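You operate a simulated robot arm through the tools that you are given. There is no shell and no other tool.

The job below is to be done with a simulated robot arm. You get a single attempt, and the scene is never put back.

Task
Refill the napkin holder.
Fine: put it on the wooden tray with both sauce boxes. Set down upright: napkin holder.

The check looks at the end state, three seconds after you hand in, the way a careful person would. Anything else that was tipped, shoved, dropped, spilled or broken makes it a failure. Flat cloth is picked up by pressing the open fingertips on it (5 to 10 N) and closing them slowly along it; thin cloth reads only 2 to 8 mm in the jaws.

Robot
A 7-joint arm with a two-finger parallel gripper, fixed in place. Base frame: the origin is on the floor under the middle of its stand, x ahead of it, y to its left, z up; the work surface is at about z = 900. Readings come in mm, degrees, newtons and seconds.
It reaches about 1147 mm from its shoulder. Its first joint turns from -166.0 to 166.0 degrees. Payload 3.43 kg.
Tool frame: the origin (TCP) lies between the finger pads and is the grasp point; the fingertips stand 30 mm ahead of it; z points along the fingers, y is the line along which they close. The gripper opens to 94 mm. The fingers are 28 mm wide and 10 mm thick; the gripper's body (50 by 96 mm) begins 55 mm behind the TCP.
Orientation is that of the tool frame in the base frame, as [roll, pitch, yaw] about the fixed x, y, z axes, in that order (R = Rz(yaw) Ry(pitch) Rx(roll)). With the fingers straight down and closing along the base's y, the tool's x points along the base's -x, its y along +y and its z along -z.

Tools
- The arm moves only by the tool play_rows. Its argument "deltas" is text: rows parted by semicolons, each of 7 numbers parted by spaces: the turn, a rotation vector about the base's x, y, z in degrees, then the shift along the base's x, y, z in mm, then the opening, from 0 (shut) to 1 (fully open). In form: ax ay az dx dy dz claw; .... A call has 1 to 20 rows; each row is the pose to reach, as a shift and turn from the pose commanded when the call began. Each row takes 0.2 s and may step no farther than 50 mm and 8.6 degrees from the row before; otherwise, or with a gripper value out of range, the whole call is refused. A pose out of reach is approached as far as the arm can. The call stops where the force on the tool passes 90 N (or 10 N more than at its start, if that is more) or the arm is blocked; 0.2 s more then pass. Each finger travels about 45 mm/s and halts on what it meets, pressing with about 24 N; the grip force reading is that of the motor and also rises with nothing between the fingers. The clock runs only during rows and for 0.2 s after the last one: add rows that repeat a pose to give the fingers time. The reply holds the time, the measured pose of the TCP, the force on the tool along the base axes, the opening and the grip force, in the units named above and with some noise, with the torque about the TCP (base axes, N m) and any sound that the robot's microphone picked up.
- Cameras (640 x 400 px; columns grow to the right, rows downward): "scene" is fixed at [399.6, -497.6, 1654.5]; the picture's right is [0.99, 0.16, 0.00], its down [0.07, -0.45, -0.89] and it looks along [-0.14, 0.88, -0.46] (base axes); focal length 352 px, centre (320, 200). "wrist" rides on the gripper at [76, 14, -103] in the tool frame; the picture's right is [-0.18, 0.98, 0.00], its down [-0.75, -0.14, -0.64] and it looks along [-0.63, -0.12, 0.77] (tool axes); focal length 243 px, centre (320, 200). There is no depth. A picture from a camera that has moved, and an enlarged one, comes with that camera's place and axes in the base frame and with its lens.
- camera(camera): a new picture of that camera. No time passes.
- zoom(camera, box): a new picture of the part [left, top, right, bottom] of that camera's present view, enlarged. No time passes.
- hand_in(): hands the job in; it is judged then, once.

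Places have to be worked out from the pictures, the camera data and where the tool is seen. Open the gripper and draw the arm clear of the work before you hand the job in, unless the task says otherwise.

The tools are called as a command line: name --argument value ..., lists and objects as JSON in quotes. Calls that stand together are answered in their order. play_rows: Moves the arm, as the interface text tells. Its arguments: {"type":"object","properties":{"deltas":{"type":"string"}},"required":["deltas"]} The other tools are called the same way: camera (camera) takes a picture; zoom (camera, box) takes an enlarged picture of a part of a camera's view; hand_in () hands the job in.

At the start:

```text
t: 0.0
ee_pos: [369.9, 538.3, 1313.9]
tcp_rot: [-180.0, -0.1, -180.0]
force: [0.1, 1.0, -0.1]
ft_torque: [-0.03, -0.02, 0.0]
opening: 93.8
gripper_force: 0.0
```

scene: 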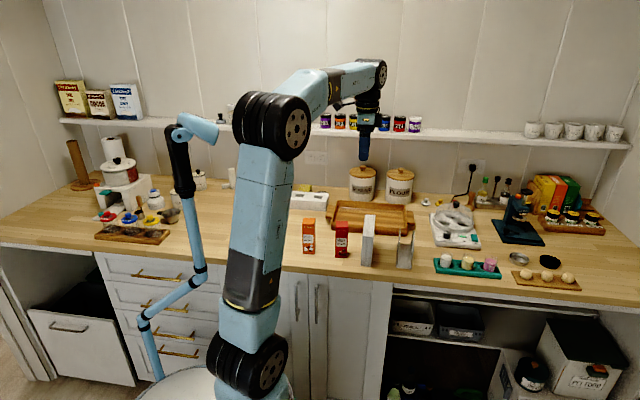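
wrist: 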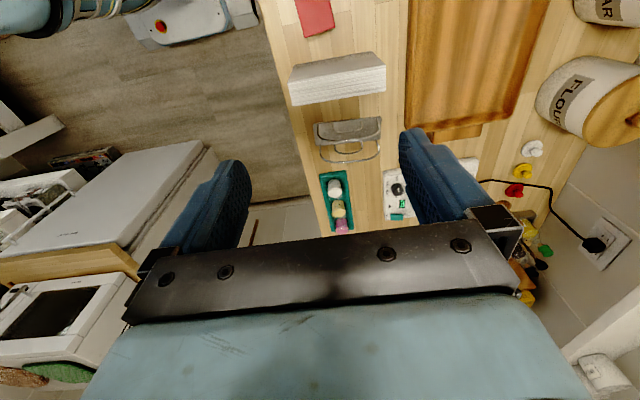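

I'll look closer at the work area before moving anything.

zoom --camera "scene" --box '[280, 160, 440, 280]'

zoom --camera "scene" --box '[400, 160, 620, 300]'

zoom --camera "wrist" --box '[260, 0, 560, 240]'

zoom --camera "scene" --box '[60, 120, 260, 260]'

```text
3.33 times, centred on (360, 220) of scene
camera zoom: at [399.6, -497.6, 1654.5], right [0.99, 0.16, 0.0], down [0.07, -0.45, -0.89], along [-0.14, 0.88, -0.46], focal length 1175 px, centre (187, 133)
```

zoom: 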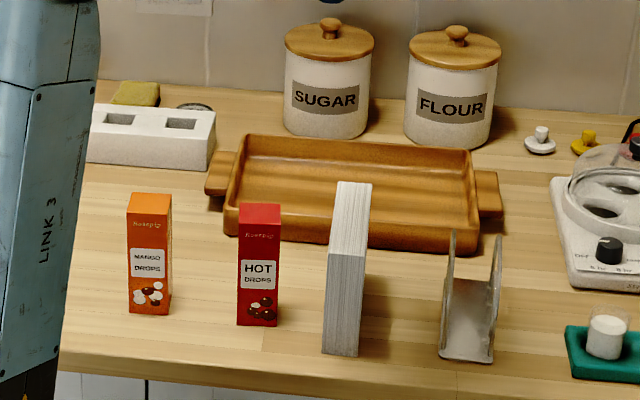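

```text
2.86 times, centred on (510, 230) of scene
camera zoom: at [399.6, -497.6, 1654.5], right [0.99, 0.16, 0.0], down [0.07, -0.45, -0.89], along [-0.14, 0.88, -0.46], focal length 1007 px, centre (-223, 114)
```

zoom: 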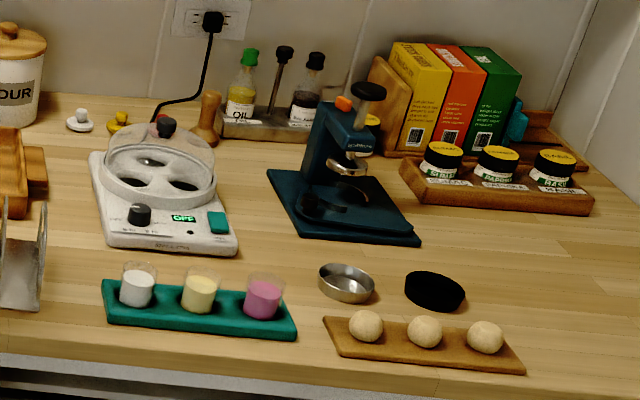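

```text
1.67 times, centred on (410, 120) of wrist
camera zoom: at [294.3, 552.3, 1417.9], right [0.18, 0.98, 0.0], down [0.75, -0.14, 0.64], along [0.63, -0.12, -0.77], focal length 404 px, centre (170, 333)
```

zoom: 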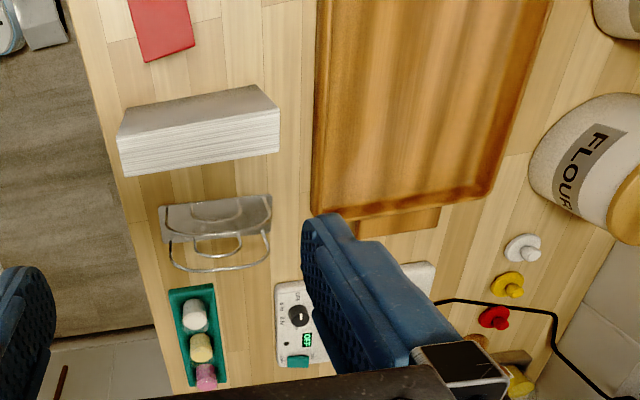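

```text
2.86 times, centred on (160, 190) of scene
camera zoom: at [399.6, -497.6, 1654.5], right [0.99, 0.16, 0.0], down [0.07, -0.45, -0.89], along [-0.14, 0.88, -0.46], focal length 1007 px, centre (777, 229)
```

zoom: 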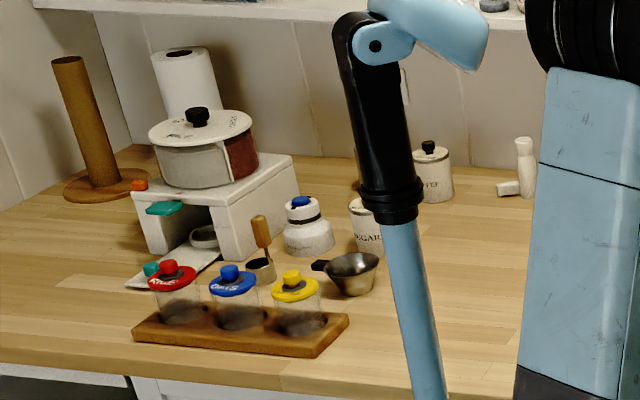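

I see a white napkin stack standing on edge (about x 400, y 540), an empty metal holder (about x 527), two slim "DROPS" boxes and the wooden tray. I'll zoom on candidate boxes elsewhere and on the holder itself to be certain which are the sauce boxes.

zoom --camera "scene" --box '[50, 70, 150, 130]'

zoom --camera "scene" --box '[510, 160, 610, 230]'

zoom --camera "scene" --box '[350, 205, 430, 275]'

zoom --camera "scene" --box '[290, 205, 370, 265]'

zoom --camera "scene" --box '[310, 105, 430, 165]'

zoom --camera "wrist" --box '[280, 30, 420, 240]'

```text
6.40 times, centred on (100, 100) of scene
camera zoom: at [399.6, -497.6, 1654.5], right [0.99, 0.16, 0.0], down [0.07, -0.45, -0.89], along [-0.14, 0.88, -0.46], focal length 2256 px, centre (1728, 840)
```

zoom: 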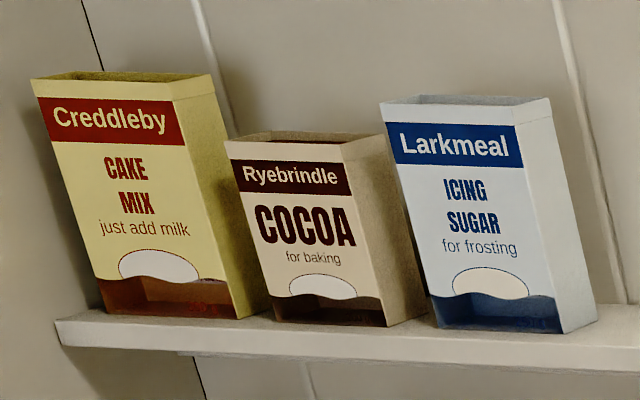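

```text
5.71 times, centred on (560, 195) of scene
camera zoom: at [399.6, -497.6, 1654.5], right [0.99, 0.16, 0.0], down [0.07, -0.45, -0.89], along [-0.14, 0.88, -0.46], focal length 2014 px, centre (-1051, 229)
```

zoom: 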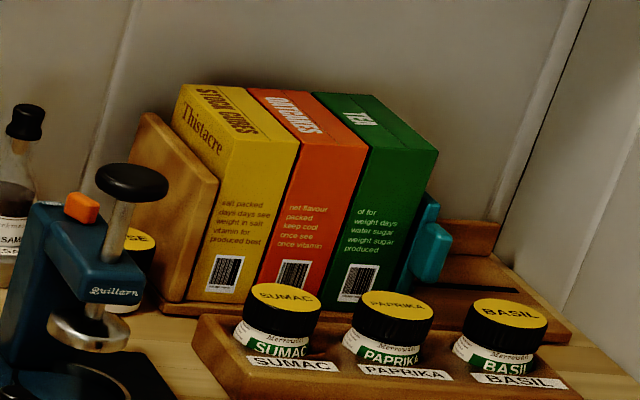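

```text
5.71 times, centred on (390, 240) of scene
camera zoom: at [399.6, -497.6, 1654.5], right [0.99, 0.16, 0.0], down [0.07, -0.45, -0.89], along [-0.14, 0.88, -0.46], focal length 2014 px, centre (-80, -29)
```

zoom: 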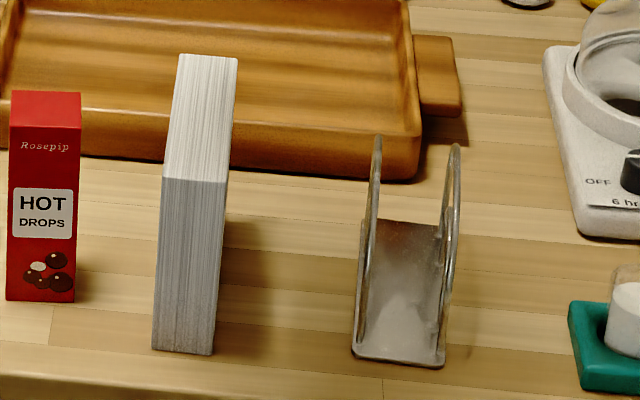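

```text
6.67 times, centred on (330, 235) of scene
camera zoom: at [399.6, -497.6, 1654.5], right [0.99, 0.16, 0.0], down [0.07, -0.45, -0.89], along [-0.14, 0.88, -0.46], focal length 2350 px, centre (253, -33)
```

zoom: 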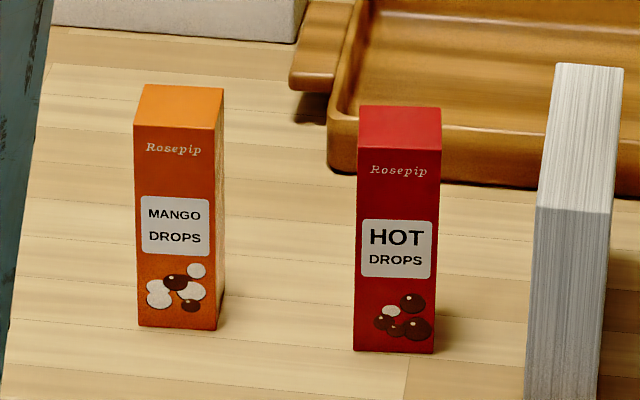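

```text
5.33 times, centred on (370, 135) of scene
camera zoom: at [399.6, -497.6, 1654.5], right [0.99, 0.16, 0.0], down [0.07, -0.45, -0.89], along [-0.14, 0.88, -0.46], focal length 1880 px, centre (53, 547)
```

zoom: 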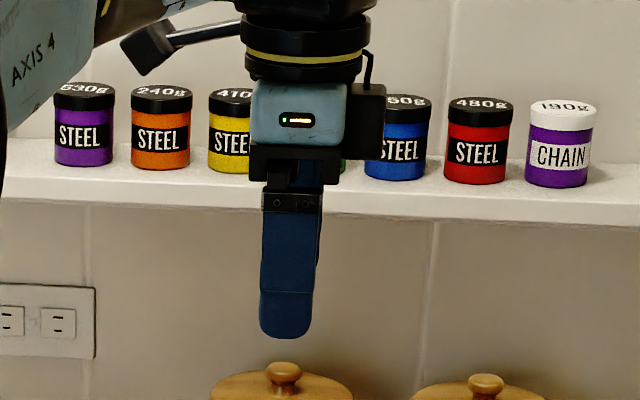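

```text
1.90 times, centred on (350, 135) of wrist
camera zoom: at [294.3, 552.3, 1417.9], right [0.18, 0.98, 0.0], down [0.75, -0.14, 0.64], along [0.63, -0.12, -0.77], focal length 462 px, centre (263, 324)
```

zoom: 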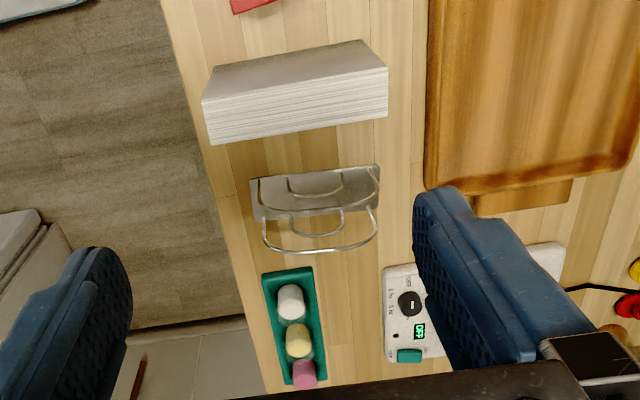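

The two Rosepip "DROPS" cartons are the only sauce boxes; the shelf ones are baking goods and stock/tea. Estimates: stack about 37×130×130 at (401,542), holder about 50×145 at (532,562), boxes about 42×42×126 at (193,537) and (310,535). I'll turn the gripper 90° and hover over the holder/stack for a better view.

play_rows --deltas "0 0 8.2 15 2 -10 1; 0 0 16.4 30 4 -20 1; 0 0 24.6 45 6 -30 1; 0 0 32.8 60 8 -40 1; 0 0 41 75 10 -50 1; 0 0 49.2 90 12 -60 1; 0 0 57.4 105 14 -70 1; 0 0 65.6 120 16 -80 1; 0 0 73.8 135 18 -90 1; 0 0 82 150 20 -95 1; 0 0 90 162 24 -100 1; 0 0 90 162 24 -100 1"

```text
t: 2.6
ee_pos: [532.8, 562.2, 1215.4]
tcp_rot: [179.9, 0.1, -90.0]
force: [-0.5, 0.5, -0.2]
ft_torque: [0.01, -0.01, -0.01]
opening: 94.2
gripper_force: 0.0
```

The turn worked and the gripper hovers over the holder. I'll take pictures here.

camera --camera "wrist"

camera --camera "scene"

zoom --camera "wrist" --box '[160, 0, 480, 200]'

```text
taken
camera wrist: at [518.7, 486.0, 1318.2], right [-0.98, 0.18, 0.0], down [0.14, 0.75, 0.64], along [0.12, 0.63, -0.77], focal length 243 px, centre (320, 200)
```

wrist: 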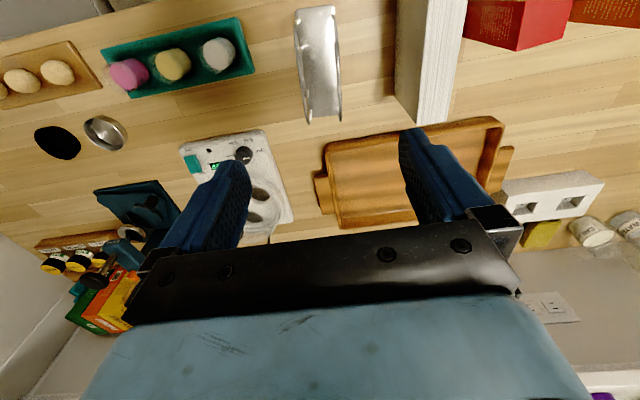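

```text
taken
```

scene: 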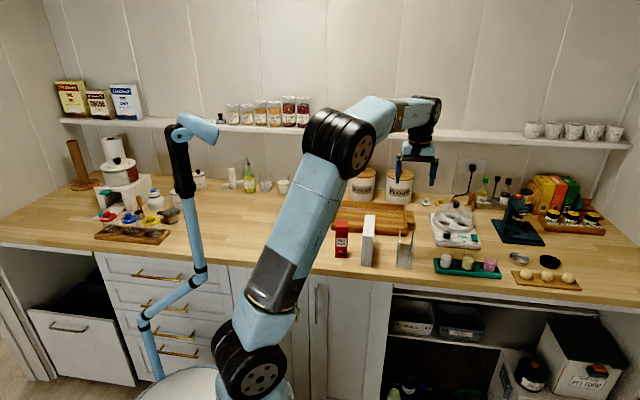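

```text
2.00 times, centred on (320, 100) of wrist
camera zoom: at [518.7, 486.0, 1318.2], right [-0.98, 0.18, 0.0], down [0.14, 0.75, 0.64], along [0.12, 0.63, -0.77], focal length 485 px, centre (320, 400)
```

zoom: 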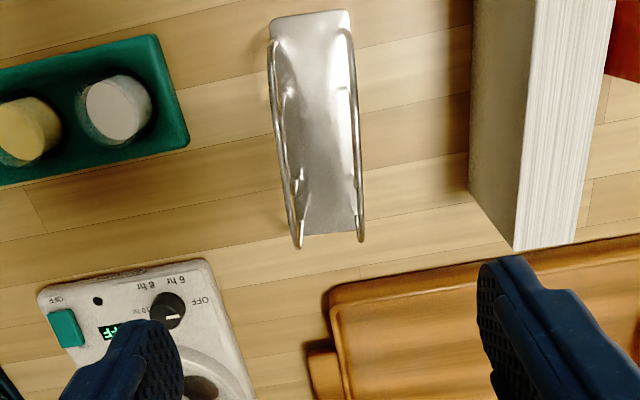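

Holder base measured at about (533,570), length ~147, width ~50, long axis about 5° clockwise from y; stack spans x 385–423, y ~487–622, top ~1030. Now I move to look squarely at the tray between the fingers.

play_rows --deltas "0 0 0 -33 12 10 1; 0 0 0 -66 25 20 1; 0 0 0 -100 40 30 1; 0 0 0 -133 58 35 1; 0 0 0 -133 58 35 1"

camera --camera "wrist"

zoom --camera "wrist" --box '[200, 60, 440, 210]'

zoom --camera "wrist" --box '[240, 0, 560, 120]'

```text
t: 3.8
ee_pos: [399.2, 618.4, 1249.9]
tcp_rot: [180.0, 0.0, -90.1]
force: [0.2, -0.3, -0.5]
ft_torque: [-0.01, -0.01, -0.03]
opening: 94.1
gripper_force: 0.1
```

```text
taken
camera wrist: at [385.1, 543.7, 1353.6], right [-0.98, 0.19, 0.0], down [0.14, 0.75, 0.64], along [0.12, 0.63, -0.77], focal length 243 px, centre (320, 200)
```

wrist: 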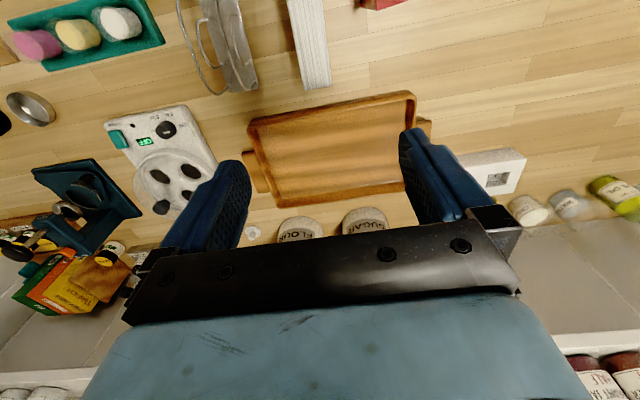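

```text
2.67 times, centred on (320, 135) of wrist
camera zoom: at [385.1, 543.7, 1353.6], right [-0.98, 0.19, 0.0], down [0.14, 0.75, 0.64], along [0.12, 0.63, -0.77], focal length 647 px, centre (320, 373)
```

zoom: 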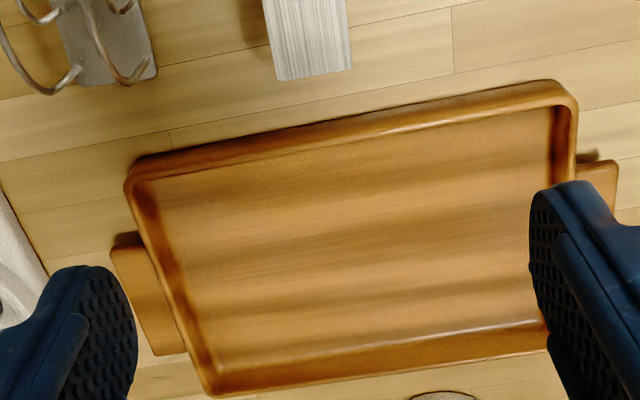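

```text
2.00 times, centred on (400, 60) of wrist
camera zoom: at [385.1, 543.7, 1353.6], right [-0.98, 0.19, 0.0], down [0.14, 0.75, 0.64], along [0.12, 0.63, -0.77], focal length 485 px, centre (160, 480)
```

zoom: 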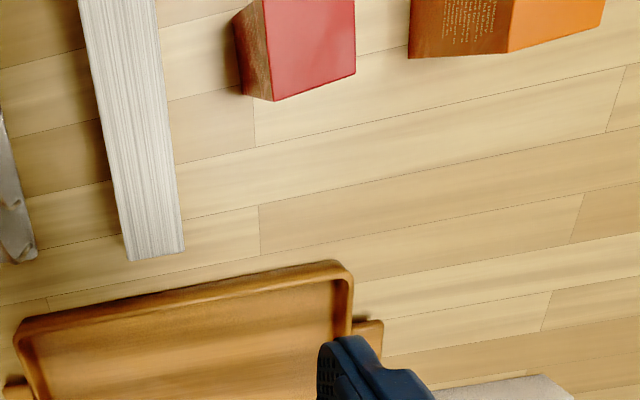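

Tray interior measures roughly x 262–535, y 702–880, rim ~940, so everything fits with the holder on the right and the boxes on the left. Now I line up above the holder (yaw −5°) at a safe height and check the alignment.

play_rows --deltas "0 0 -1 33 -12 -30 1; 0 0 -2 66 -24 -60 1; 0 0 -3 100 -36 -90 1; 0 0 -5 134 -48.5 -120 1; 0 0 -5 134 -48.5 -150 1; 0 0 -5 134 -48.5 -150 1"

camera --camera "wrist"

zoom --camera "wrist" --box '[200, 0, 440, 200]'

```text
t: 5.2
ee_pos: [533.9, 572.5, 1097.6]
tcp_rot: [179.9, 0.1, -95.0]
force: [0.3, 0.0, 0.1]
ft_torque: [0.0, -0.01, 0.01]
opening: 93.9
gripper_force: 0.0
```

```text
taken
camera wrist: at [512.9, 497.4, 1201.8], right [-0.96, 0.27, 0.0], down [0.21, 0.74, 0.64], along [0.17, 0.62, -0.77], focal length 243 px, centre (320, 200)
```

wrist: 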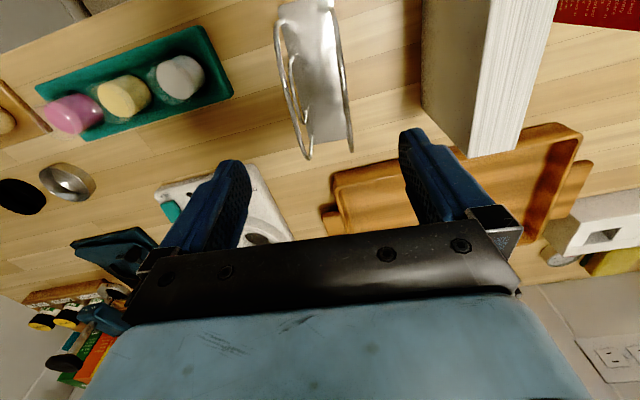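

```text
2.00 times, centred on (320, 100) of wrist
camera zoom: at [512.9, 497.4, 1201.8], right [-0.96, 0.27, 0.0], down [0.21, 0.74, 0.64], along [0.17, 0.62, -0.77], focal length 485 px, centre (320, 400)
```

zoom: 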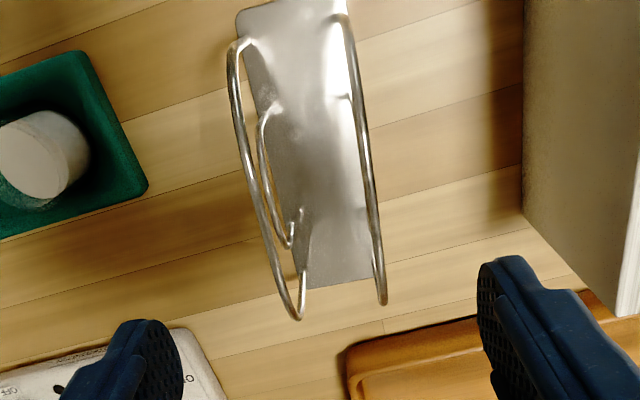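

The holder sits centred between the fingers (base centre ~(534,569), yaw ~−4.5°). I descend straight so the fingers straddle both wire walls, fingertips at ~z 935, then look before closing.

play_rows --deltas "0 0 0.3 -0.5 -2 -30 1; 0 0 0.3 -0.5 -2 -60 1; 0 0 0.3 -0.5 -2 -90 1; 0 0 0.3 -0.5 -2 -115 1; 0 0 0.3 -0.5 -2 -132 1; 0 0 0.3 -0.5 -2 -132 1"

camera --camera "wrist"

zoom --camera "scene" --box '[340, 180, 460, 280]'

```text
t: 6.6
ee_pos: [533.1, 568.8, 967.7]
tcp_rot: [180.0, 0.0, -94.7]
force: [-0.5, 0.5, -0.1]
ft_torque: [0.0, 0.0, 0.02]
opening: 93.7
gripper_force: 0.1
```

```text
taken
camera wrist: at [512.0, 494.8, 1071.3], right [-0.96, 0.27, 0.0], down [0.2, 0.74, 0.64], along [0.17, 0.62, -0.77], focal length 243 px, centre (320, 200)
```

wrist: 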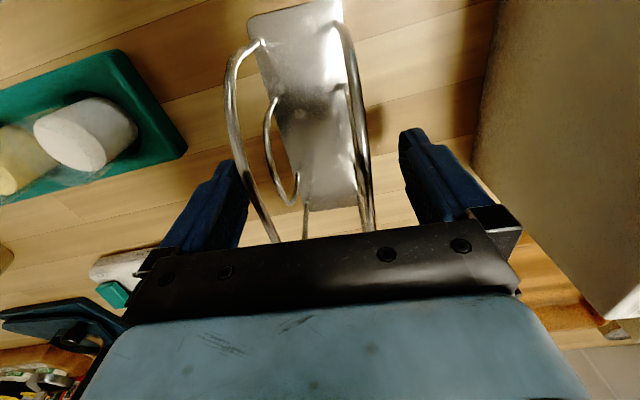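

```text
4.00 times, centred on (400, 230) of scene
camera zoom: at [399.6, -497.6, 1654.5], right [0.99, 0.16, 0.0], down [0.07, -0.45, -0.89], along [-0.14, 0.88, -0.46], focal length 1410 px, centre (0, 80)
```

zoom: 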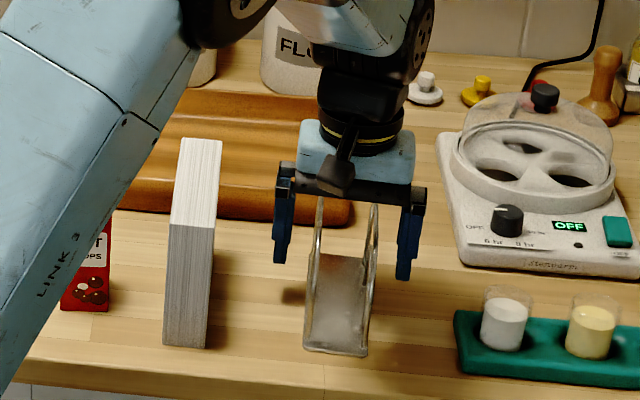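

Fingers clear both wire walls on each side. I now close gently and wait for the grip to settle.

play_rows --deltas "0 0 0 0 0 0 0.8; 0 0 0 0 0 0 0.65; 0 0 0 0 0 0 0.55; 0 0 0 0 0 0 0.45; 0 0 0 0 0 0 0.3; 0 0 0 0 0 0 0.3; 0 0 0 0 0 0 0.3"

camera --camera "wrist"

zoom --camera "scene" --box '[340, 180, 460, 280]'

```text
t: 8.2
ee_pos: [532.0, 568.5, 967.7]
tcp_rot: [-180.0, 0.1, -94.8]
force: [0.2, 0.1, 1.0]
ft_torque: [0.02, 0.05, 0.02]
opening: 55.6
gripper_force: 24.4
```

```text
taken
camera wrist: at [512.1, 494.8, 1071.5], right [-0.96, 0.26, 0.0], down [0.2, 0.74, 0.64], along [0.17, 0.62, -0.77], focal length 243 px, centre (320, 200)
```

wrist: 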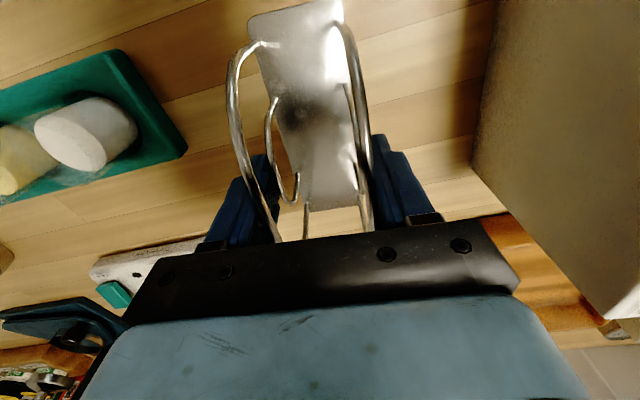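

```text
4.00 times, centred on (400, 230) of scene
camera zoom: at [399.6, -497.6, 1654.5], right [0.99, 0.16, 0.0], down [0.07, -0.45, -0.89], along [-0.14, 0.88, -0.46], focal length 1410 px, centre (0, 80)
```

zoom: 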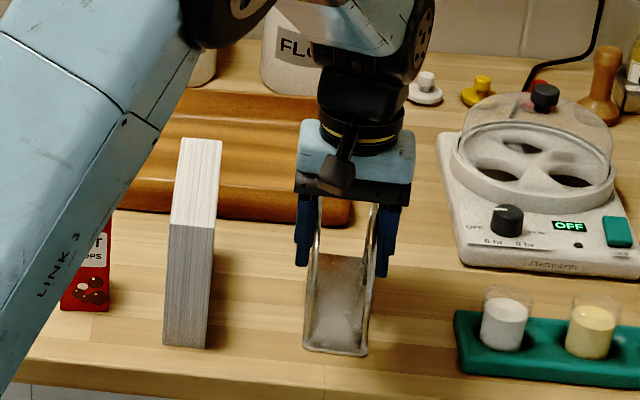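

Grip is solid at 55.6 mm across the walls, 24 N. I lift 100 mm straight up and check that it hangs level.

play_rows --deltas "0 0 0 0 0 5 0.3; 0 0 0 0 0 20 0.3; 0 0 0 0 0 45 0.3; 0 0 0 0 0 75 0.3; 0 0 0 0 0 100 0.3; 0 0 0 0 0 100 0.3"

camera --camera "wrist"

zoom --camera "scene" --box '[340, 160, 460, 260]'

```text
t: 9.6
ee_pos: [533.5, 569.0, 1069.3]
tcp_rot: [179.9, -0.1, -94.7]
force: [-0.7, 0.2, -2.1]
ft_torque: [0.0, -0.02, 0.02]
opening: 51.0
gripper_force: 23.8
```

```text
taken
camera wrist: at [512.8, 494.9, 1171.7], right [-0.96, 0.26, 0.0], down [0.2, 0.74, 0.64], along [0.17, 0.62, -0.77], focal length 243 px, centre (320, 200)
```

wrist: 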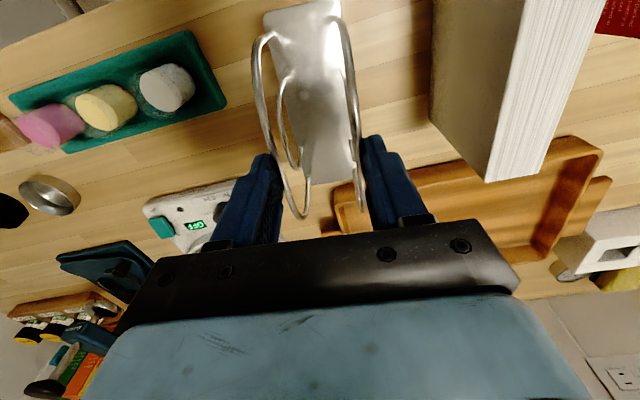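

```text
4.00 times, centred on (400, 210) of scene
camera zoom: at [399.6, -497.6, 1654.5], right [0.99, 0.16, 0.0], down [0.07, -0.45, -0.89], along [-0.14, 0.88, -0.46], focal length 1410 px, centre (0, 160)
```

zoom: 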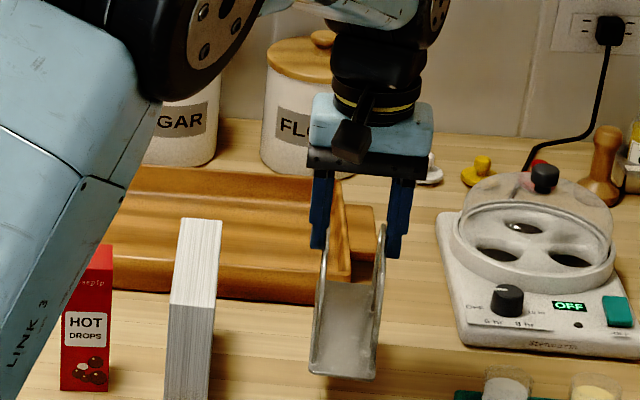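

The holder slid about 40 mm down in the grip during the lift (opening fell from 55.6 to 51, so the walls taper inwards toward the top). I lower it back to the table right away, softly, before it can slip out.

play_rows --deltas "0 0 0 0 0 -20 0.3; 0 0 0 0 0 -40 0.3; 0 0 0 0 0 -52 0.3; 0 0 0 0 0 -58 0.3; 0 0 0 0 0 -58 0.3"

zoom --camera "scene" --box '[360, 190, 460, 270]'

camera --camera "wrist"

```text
t: 10.8
ee_pos: [532.4, 569.9, 1011.0]
tcp_rot: [-179.9, 0.0, -94.7]
force: [1.4, 0.8, -0.4]
ft_torque: [0.07, -0.02, -0.03]
opening: 50.8
gripper_force: 23.8
```

```text
5.00 times, centred on (410, 230) of scene
camera zoom: at [399.6, -497.6, 1654.5], right [0.99, 0.16, 0.0], down [0.07, -0.45, -0.89], along [-0.14, 0.88, -0.46], focal length 1763 px, centre (-130, 50)
```

zoom: 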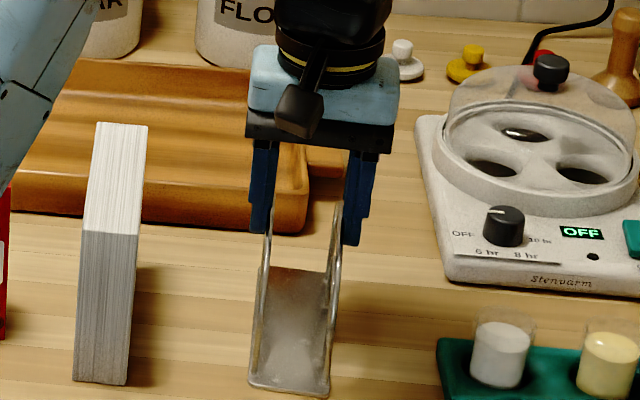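

```text
taken
camera wrist: at [513.1, 494.5, 1113.5], right [-0.96, 0.26, 0.0], down [0.2, 0.74, 0.64], along [0.17, 0.62, -0.77], focal length 243 px, centre (320, 200)
```

wrist: 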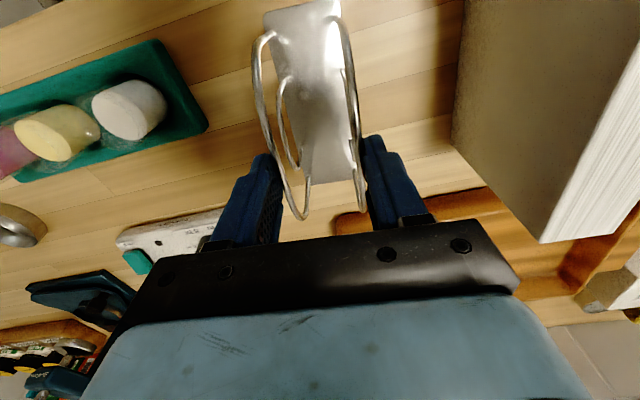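

The holder is back on the table, upright, with the pads holding only the arch tops (51 mm there). Before regrasping I examine the wall profile closely.

zoom --camera "wrist" --box '[240, 0, 400, 230]'

zoom --camera "scene" --box '[385, 210, 425, 272]'

```text
1.74 times, centred on (320, 115) of wrist
camera zoom: at [513.1, 494.5, 1113.5], right [-0.96, 0.26, 0.0], down [0.2, 0.74, 0.64], along [0.17, 0.62, -0.77], focal length 422 px, centre (320, 348)
```

zoom: 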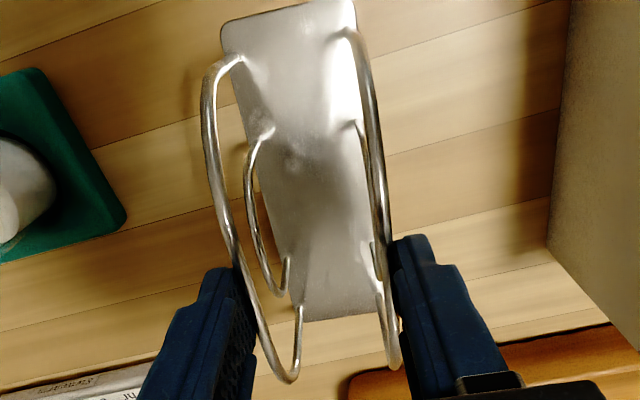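

```text
6.45 times, centred on (405, 241) of scene
camera zoom: at [399.6, -497.6, 1654.5], right [0.99, 0.16, 0.0], down [0.07, -0.45, -0.89], along [-0.14, 0.88, -0.46], focal length 2274 px, centre (-228, -64)
```

zoom: 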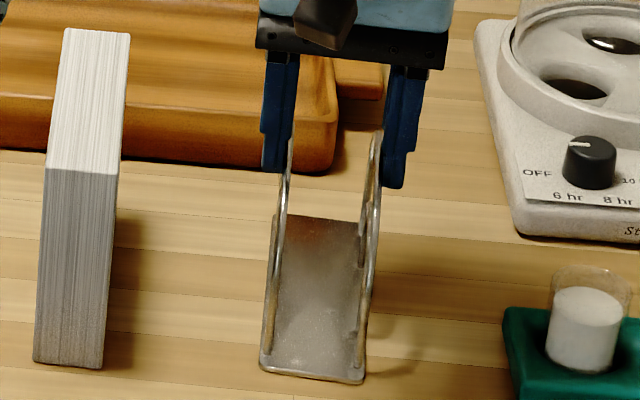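

The first grip had caught only the low inner loops, which the fingertips slid off; the outer arch tops (h≈92, 51 mm wide) then held well. I open a little, lower so the arch wire sits at the pad centre (TCP z≈992, tips above the inner loops), and close again.

play_rows --deltas "0 0 0 0 0 0 0.7; 0 0 0 0 0 0 0.75; 0 0 0 0 0 0 0.75; 0 0 0 0 0 -10 0.75; 0 0 0 0 0 -19 0.75; 0 0 0 0 0 -19 0.75; 0 0 0 0 0 -19 0.6; 0 0 0 0 0 -19 0.5; 0 0 0 0 0 -19 0.35; 0 0 0 0 0 -19 0.3; 0 0 0 0 0 -19 0.3"

zoom --camera "wrist" --box '[240, 0, 400, 230]'

zoom --camera "scene" --box '[385, 210, 425, 272]'

```text
t: 13.2
ee_pos: [531.4, 570.1, 990.7]
tcp_rot: [179.9, 0.0, -94.8]
force: [0.0, -0.4, -0.2]
ft_torque: [0.07, 0.04, 0.01]
opening: 55.6
gripper_force: 23.9
```

```text
1.74 times, centred on (320, 115) of wrist
camera zoom: at [512.4, 494.7, 1093.8], right [-0.96, 0.26, 0.0], down [0.2, 0.74, 0.64], along [0.17, 0.62, -0.77], focal length 422 px, centre (320, 348)
```

zoom: 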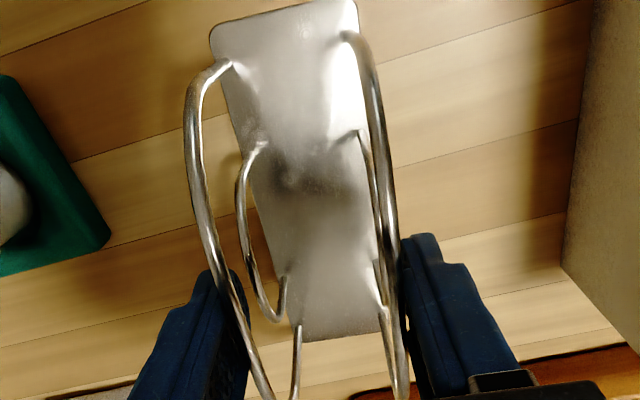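

```text
6.45 times, centred on (405, 241) of scene
camera zoom: at [399.6, -497.6, 1654.5], right [0.99, 0.16, 0.0], down [0.07, -0.45, -0.89], along [-0.14, 0.88, -0.46], focal length 2274 px, centre (-228, -64)
```

zoom: 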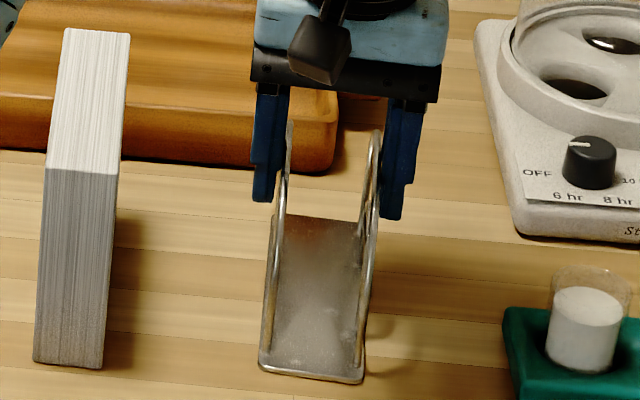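

The grip now reads 55.6 mm at this height, so I test with a tiny 8 mm lift and see whether the holder really comes up or the pads slide.

play_rows --deltas "0 0 0 0 0 2 0.2; 0 0 0 0 0 4 0.2; 0 0 0 0 0 6 0.2; 0 0 0 0 0 8 0.2; 0 0 0 0 0 8 0.2; 0 0 0 0 0 8 0.2; 0 0 0 0 0 8 0.2"

zoom --camera "wrist" --box '[240, 0, 400, 230]'

zoom --camera "scene" --box '[385, 210, 425, 272]'

```text
t: 14.8
ee_pos: [533.0, 568.5, 998.5]
tcp_rot: [-180.0, 0.0, -94.7]
force: [0.1, -0.2, -1.6]
ft_torque: [0.02, -0.02, 0.01]
opening: 55.5
gripper_force: 23.8
```

```text
1.74 times, centred on (320, 115) of wrist
camera zoom: at [512.7, 494.5, 1102.0], right [-0.96, 0.26, 0.0], down [0.2, 0.74, 0.64], along [0.17, 0.62, -0.77], focal length 422 px, centre (320, 348)
```

zoom: 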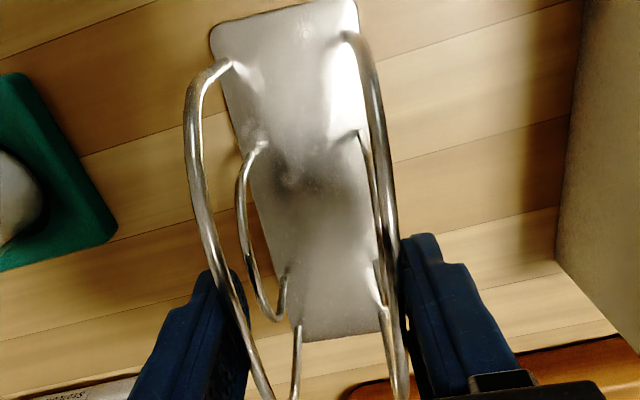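

```text
6.45 times, centred on (405, 241) of scene
camera zoom: at [399.6, -497.6, 1654.5], right [0.99, 0.16, 0.0], down [0.07, -0.45, -0.89], along [-0.14, 0.88, -0.46], focal length 2274 px, centre (-228, -64)
```

zoom: 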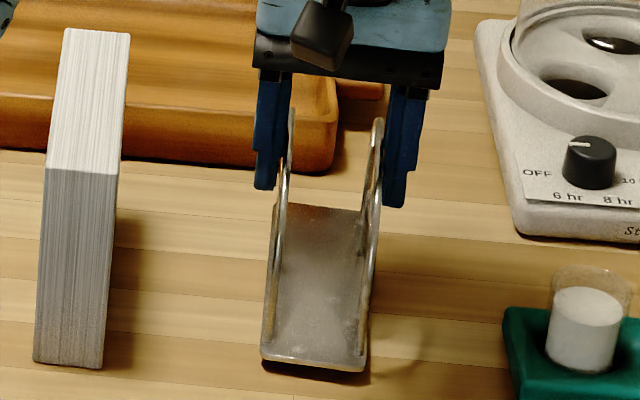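

It is really lifting: the base is ~8 mm off the table, unchanged relative to the gripper. I continue up slowly in small steps and monitor for slip.

play_rows --deltas "0 0 0 0 0 4 0.2; 0 0 0 0 0 8 0.2; 0 0 0 0 0 12 0.2; 0 0 0 0 0 16 0.2; 0 0 0 0 0 20 0.2; 0 0 0 0 0 24 0.2; 0 0 0 0 0 28 0.2; 0 0 0 0 0 32 0.2; 0 0 0 0 0 32 0.2"

zoom --camera "wrist" --box '[240, 0, 400, 230]'

zoom --camera "scene" --box '[385, 210, 425, 272]'

```text
t: 16.8
ee_pos: [531.9, 569.0, 1032.3]
tcp_rot: [-180.0, 0.0, -94.8]
force: [0.2, 0.0, -1.8]
ft_torque: [-0.01, 0.01, -0.01]
opening: 55.4
gripper_force: 24.1
```

```text
1.74 times, centred on (320, 115) of wrist
camera zoom: at [512.3, 494.3, 1134.5], right [-0.96, 0.27, 0.0], down [0.2, 0.74, 0.64], along [0.17, 0.62, -0.77], focal length 422 px, centre (320, 348)
```

zoom: 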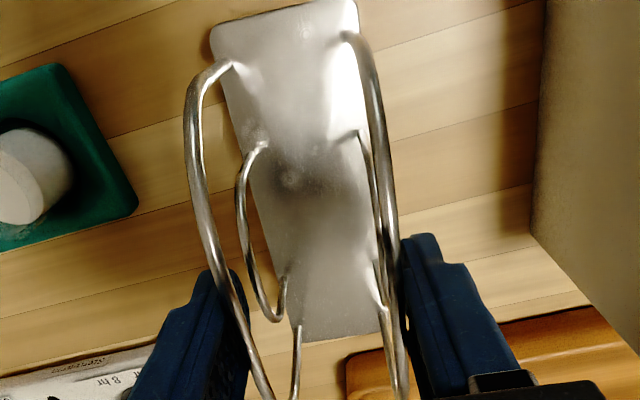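

```text
6.45 times, centred on (405, 241) of scene
camera zoom: at [399.6, -497.6, 1654.5], right [0.99, 0.16, 0.0], down [0.07, -0.45, -0.89], along [-0.14, 0.88, -0.46], focal length 2274 px, centre (-228, -64)
```

zoom: 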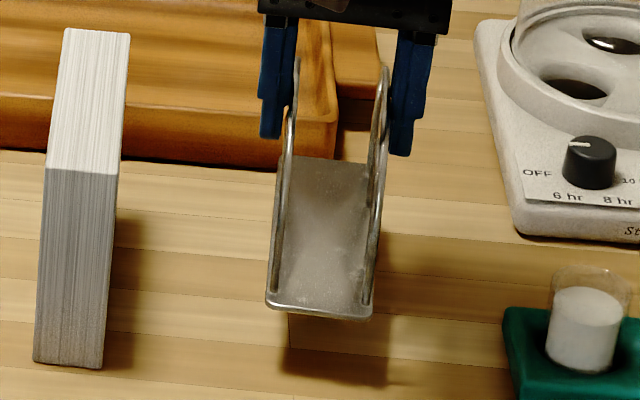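

No slip (55.4 mm, −1.8 N, base ~40 mm up and level). I raise to clear the tray rim and begin carrying in +y.

play_rows --deltas "0 0 0 0 0 6 0.2; 0 0 0 0 0 12 0.2; 0 0 0 0 0 18 0.2; 0 0 0 0 0 24 0.2; 0 0 0 0 0 30 0.2; 0 0 0 0 0 36 0.2; 0 0 0 0 0 42 0.2; 0 0 0 0 5 45 0.2; 0 0 0 0 13 45 0.2; 0 0 0.5 0 23 45 0.2; 0 0 1 0 35 45 0.2; 0 0 1.5 0 47 45 0.2; 0 0 2 -2 59 45 0.2; 0 0 2.5 -5 71 45 0.2; 0 0 3 -9 83 45 0.2; 0 0 3.5 -13 95 45 0.2; 0 0 4 -17 106 45 0.2; 0 0 4.5 -20 114 45 0.2; 0 0 4.8 -22 118 45 0.2; 0 0 4.8 -22 118 45 0.2"

zoom --camera "scene" --box '[360, 170, 440, 270]'

camera --camera "wrist"

```text
t: 21.0
ee_pos: [510.9, 686.9, 1075.7]
tcp_rot: [179.9, 0.0, -89.9]
force: [0.8, 0.1, -1.8]
ft_torque: [0.02, 0.02, -0.02]
opening: 55.6
gripper_force: 23.8
```

```text
4.00 times, centred on (400, 220) of scene
camera zoom: at [399.6, -497.6, 1654.5], right [0.99, 0.16, 0.0], down [0.07, -0.45, -0.89], along [-0.14, 0.88, -0.46], focal length 1410 px, centre (0, 120)
```

zoom: 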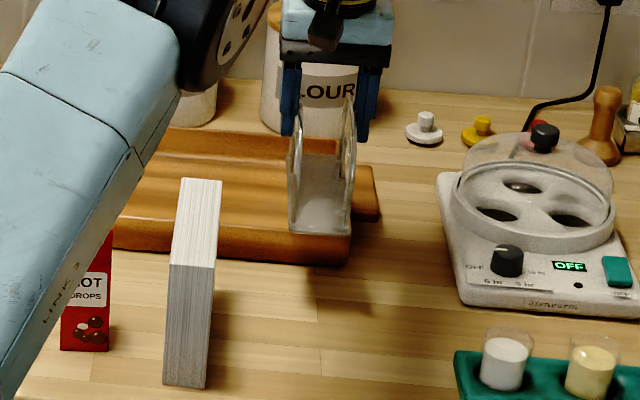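

```text
taken
camera wrist: at [497.2, 611.6, 1179.0], right [-0.98, 0.18, 0.0], down [0.14, 0.75, 0.64], along [0.12, 0.63, -0.77], focal length 243 px, centre (320, 200)
```

wrist: 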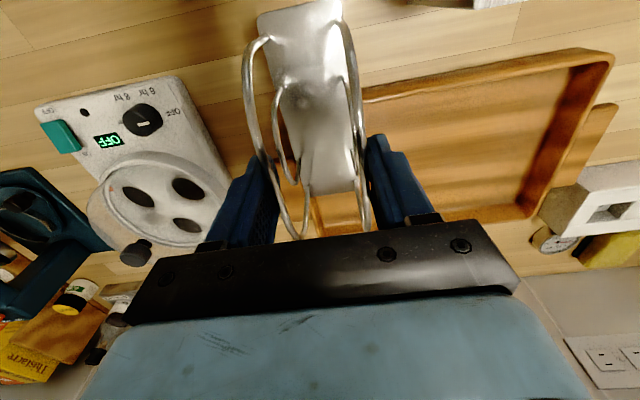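

Carrying steadily. I continue to above the right part of the tray (target ≈ (470,792)) and check before lowering.

play_rows --deltas "0 0 0 -2 5 0 0.2; 0 0 0.1 -6 15 0 0.2; 0 0 0.3 -11 27 0 0.2; 0 0 0.5 -16 39 0 0.2; 0 0 0.8 -21 51 0 0.2; 0 0 1 -26 63 0 0.2; 0 0 1 -31 75 0 0.2; 0 0 1 -35 87 0 0.2; 0 0 1 -39 97 0 0.2; 0 0 1 -41 103 0 0.2; 0 0 1 -41 105 0 0.2; 0 0 1 -41 105 0 0.2"

zoom --camera "scene" --box '[330, 150, 450, 250]'

camera --camera "wrist"

```text
t: 23.6
ee_pos: [470.1, 791.9, 1075.0]
tcp_rot: [-179.9, -0.1, -89.0]
force: [-0.1, -0.7, -2.1]
ft_torque: [0.01, -0.02, -0.02]
opening: 55.3
gripper_force: 23.6
```

```text
4.00 times, centred on (390, 200) of scene
camera zoom: at [399.6, -497.6, 1654.5], right [0.99, 0.16, 0.0], down [0.07, -0.45, -0.89], along [-0.14, 0.88, -0.46], focal length 1410 px, centre (40, 200)
```

zoom: 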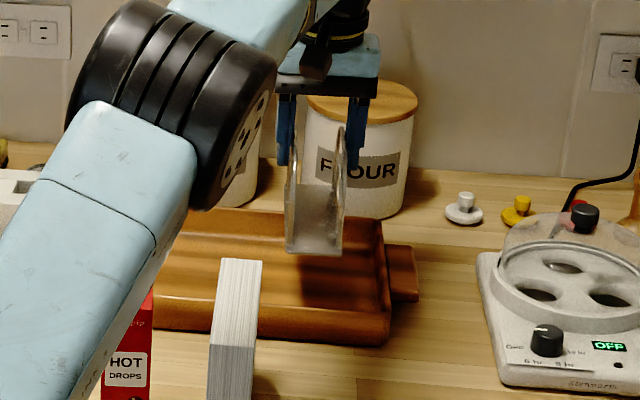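

```text
taken
camera wrist: at [457.6, 716.0, 1178.9], right [-0.99, 0.17, 0.0], down [0.13, 0.76, 0.64], along [0.11, 0.63, -0.77], focal length 243 px, centre (320, 200)
```

wrist: 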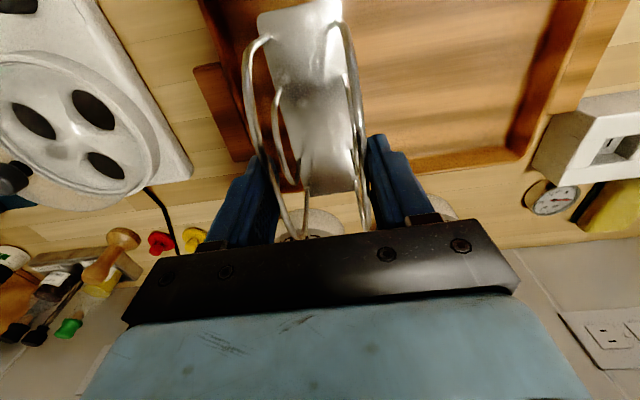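

I zoom on the tray's back region to verify clearance around where the holder base will land.

zoom --camera "wrist" --box '[180, 0, 620, 220]'

```text
1.45 times, centred on (400, 110) of wrist
camera zoom: at [457.6, 716.0, 1178.9], right [-0.99, 0.17, 0.0], down [0.13, 0.76, 0.64], along [0.11, 0.63, -0.77], focal length 353 px, centre (204, 331)
```

zoom: 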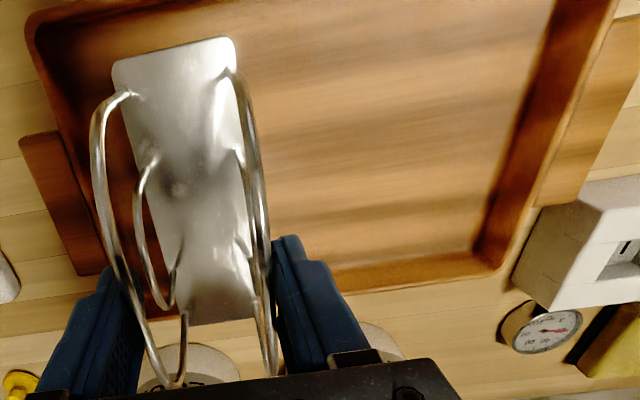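

Holder footprint is x 446–499, y 719–870, well within the tray interior. I lower it most of the way.

play_rows --deltas "0 0 0 0 -1 -6 0.2; 0 0 0 0 -1 -14 0.2; 0 0 0 0 -1 -22 0.2; 0 0 0 0 -1 -30 0.2; 0 0 0 0 -1 -38 0.2; 0 0 0 0 -1 -46 0.2; 0 0 0 0 -1 -54 0.2; 0 0 0 0 -1 -60 0.2; 0 0 0 0 -1 -62 0.2; 0 0 0 0 -1 -62 0.2"

zoom --camera "scene" --box '[350, 170, 430, 240]'

```text
t: 25.8
ee_pos: [469.2, 790.3, 1014.5]
tcp_rot: [180.0, 0.0, -89.1]
force: [0.0, 1.0, -2.0]
ft_torque: [0.0, -0.01, 0.0]
opening: 55.7
gripper_force: 23.9
```

```text
5.71 times, centred on (390, 205) of scene
camera zoom: at [399.6, -497.6, 1654.5], right [0.99, 0.16, 0.0], down [0.07, -0.45, -0.89], along [-0.14, 0.88, -0.46], focal length 2014 px, centre (-80, 171)
```

zoom: 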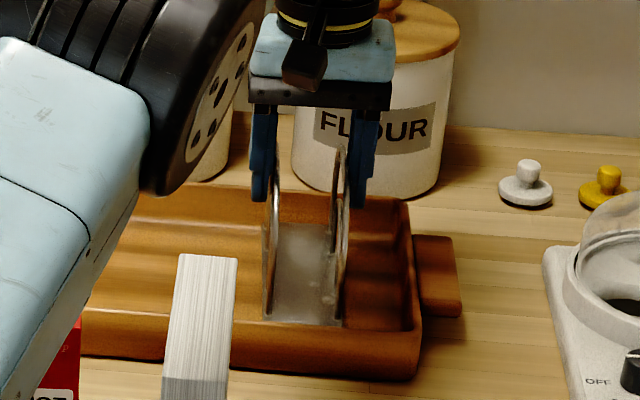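

Still hanging (−2.0 N), no contact yet. I go down in 2 mm steps until the force shows contact.

play_rows --deltas "0 0 0 0 0 -2 0.2; 0 0 0 0 0 -4 0.2; 0 0 0 0 0 -6 0.2; 0 0 0 0 0 -8 0.2; 0 0 0 0 0 -8 0.2"

```text
t: 27.0
ee_pos: [469.1, 791.2, 1005.3]
tcp_rot: [180.0, -0.1, -89.0]
force: [0.2, 0.4, -1.9]
ft_torque: [-0.01, 0.0, 0.03]
opening: 55.8
gripper_force: 24.0
```

No contact yet at TCP 1005. I continue slowly.

play_rows --deltas "0 0 0 0 0 -1.5 0.2; 0 0 0 0 0 -3 0.2; 0 0 0 0 0 -3 0.2"

```text
t: 27.8
ee_pos: [470.0, 791.4, 1003.7]
tcp_rot: [180.0, 0.0, -88.9]
force: [0.9, -0.1, -1.6]
ft_torque: [0.02, -0.01, 0.03]
opening: 55.6
gripper_force: 23.5
```

play_rows --deltas "0 0 0 0 0 -1.5 0.2; 0 0 0 0 0 -3 0.2; 0 0 0 0 0 -3 0.2"

zoom --camera "scene" --box '[360, 190, 420, 240]'

```text
t: 28.6
ee_pos: [469.3, 790.9, 999.6]
tcp_rot: [-180.0, 0.0, -89.0]
force: [0.3, -0.6, -2.0]
ft_torque: [-0.01, 0.0, -0.03]
opening: 55.8
gripper_force: 23.6
```

```text
8.00 times, centred on (390, 215) of scene
camera zoom: at [399.6, -497.6, 1654.5], right [0.99, 0.16, 0.0], down [0.07, -0.45, -0.89], along [-0.14, 0.88, -0.46], focal length 2820 px, centre (-240, 80)
```

zoom: 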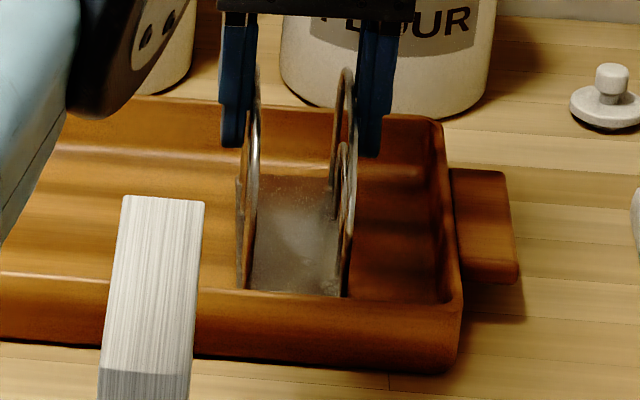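

Still unloaded contact-free at ~909 base height; the floor must be just below. Continuing in small steps.

play_rows --deltas "0 0 0 0 0 -1 0.2; 0 0 0 0 0 -2 0.2; 0 0 0 0 0 -3 0.2; 0 0 0 0 0 -3 0.2"

```text
t: 29.6
ee_pos: [468.5, 790.1, 996.5]
tcp_rot: [-180.0, 0.1, -89.0]
force: [0.4, 0.0, -1.7]
ft_torque: [0.02, 0.02, -0.03]
opening: 55.5
gripper_force: 23.4
```

play_rows --deltas "0 0 0 0 0 -1 0.2; 0 0 0 0 0 -2 0.2; 0 0 0 0 0 -2 0.2"

```text
t: 30.4
ee_pos: [469.1, 790.1, 996.3]
tcp_rot: [-179.9, 0.1, -88.9]
force: [2.2, 0.6, 14.0]
ft_torque: [-0.23, 0.14, 0.0]
opening: 55.5
gripper_force: 24.4
```

Contact: +14 N, so the holder is on the tray floor. I relieve the pressure by 1.5 mm and open gently to ~70 mm.

play_rows --deltas "0 0 0 0 0 1.5 0.2; 0 0 0 0 0 1.5 0.2; 0 0 0 0 0 1.5 0.62; 0 0 0 0 0 1.5 0.68; 0 0 0 0 0 1.5 0.75; 0 0 0 0 0 1.5 0.75; 0 0 0 0 0 1.5 0.75"

zoom --camera "scene" --box '[360, 180, 420, 240]'

camera --camera "wrist"

```text
t: 32.0
ee_pos: [469.6, 790.5, 997.4]
tcp_rot: [-180.0, 0.0, -88.9]
force: [0.0, -0.6, -0.3]
ft_torque: [-0.03, 0.02, -0.01]
opening: 70.5
gripper_force: 0.1
```

```text
6.67 times, centred on (390, 210) of scene
camera zoom: at [399.6, -497.6, 1654.5], right [0.99, 0.16, 0.0], down [0.07, -0.45, -0.89], along [-0.14, 0.88, -0.46], focal length 2350 px, centre (-147, 133)
```

zoom: 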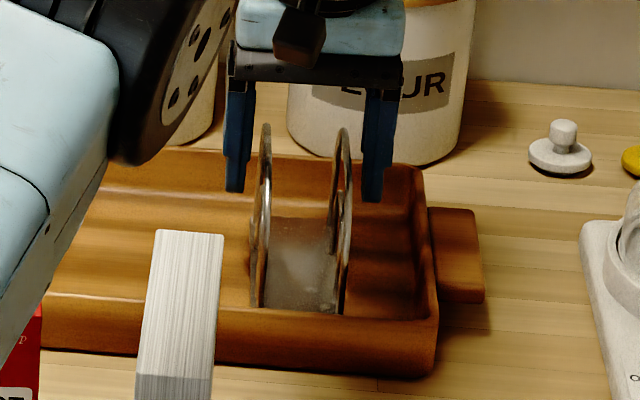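

```text
taken
camera wrist: at [457.2, 715.0, 1100.0], right [-0.99, 0.17, 0.0], down [0.13, 0.76, 0.64], along [0.11, 0.63, -0.77], focal length 243 px, centre (320, 200)
```

wrist: 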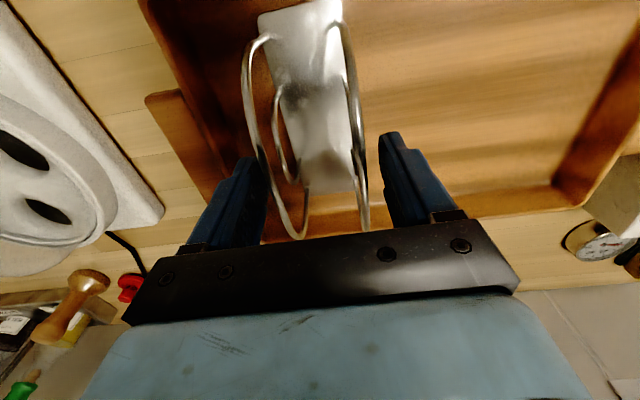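

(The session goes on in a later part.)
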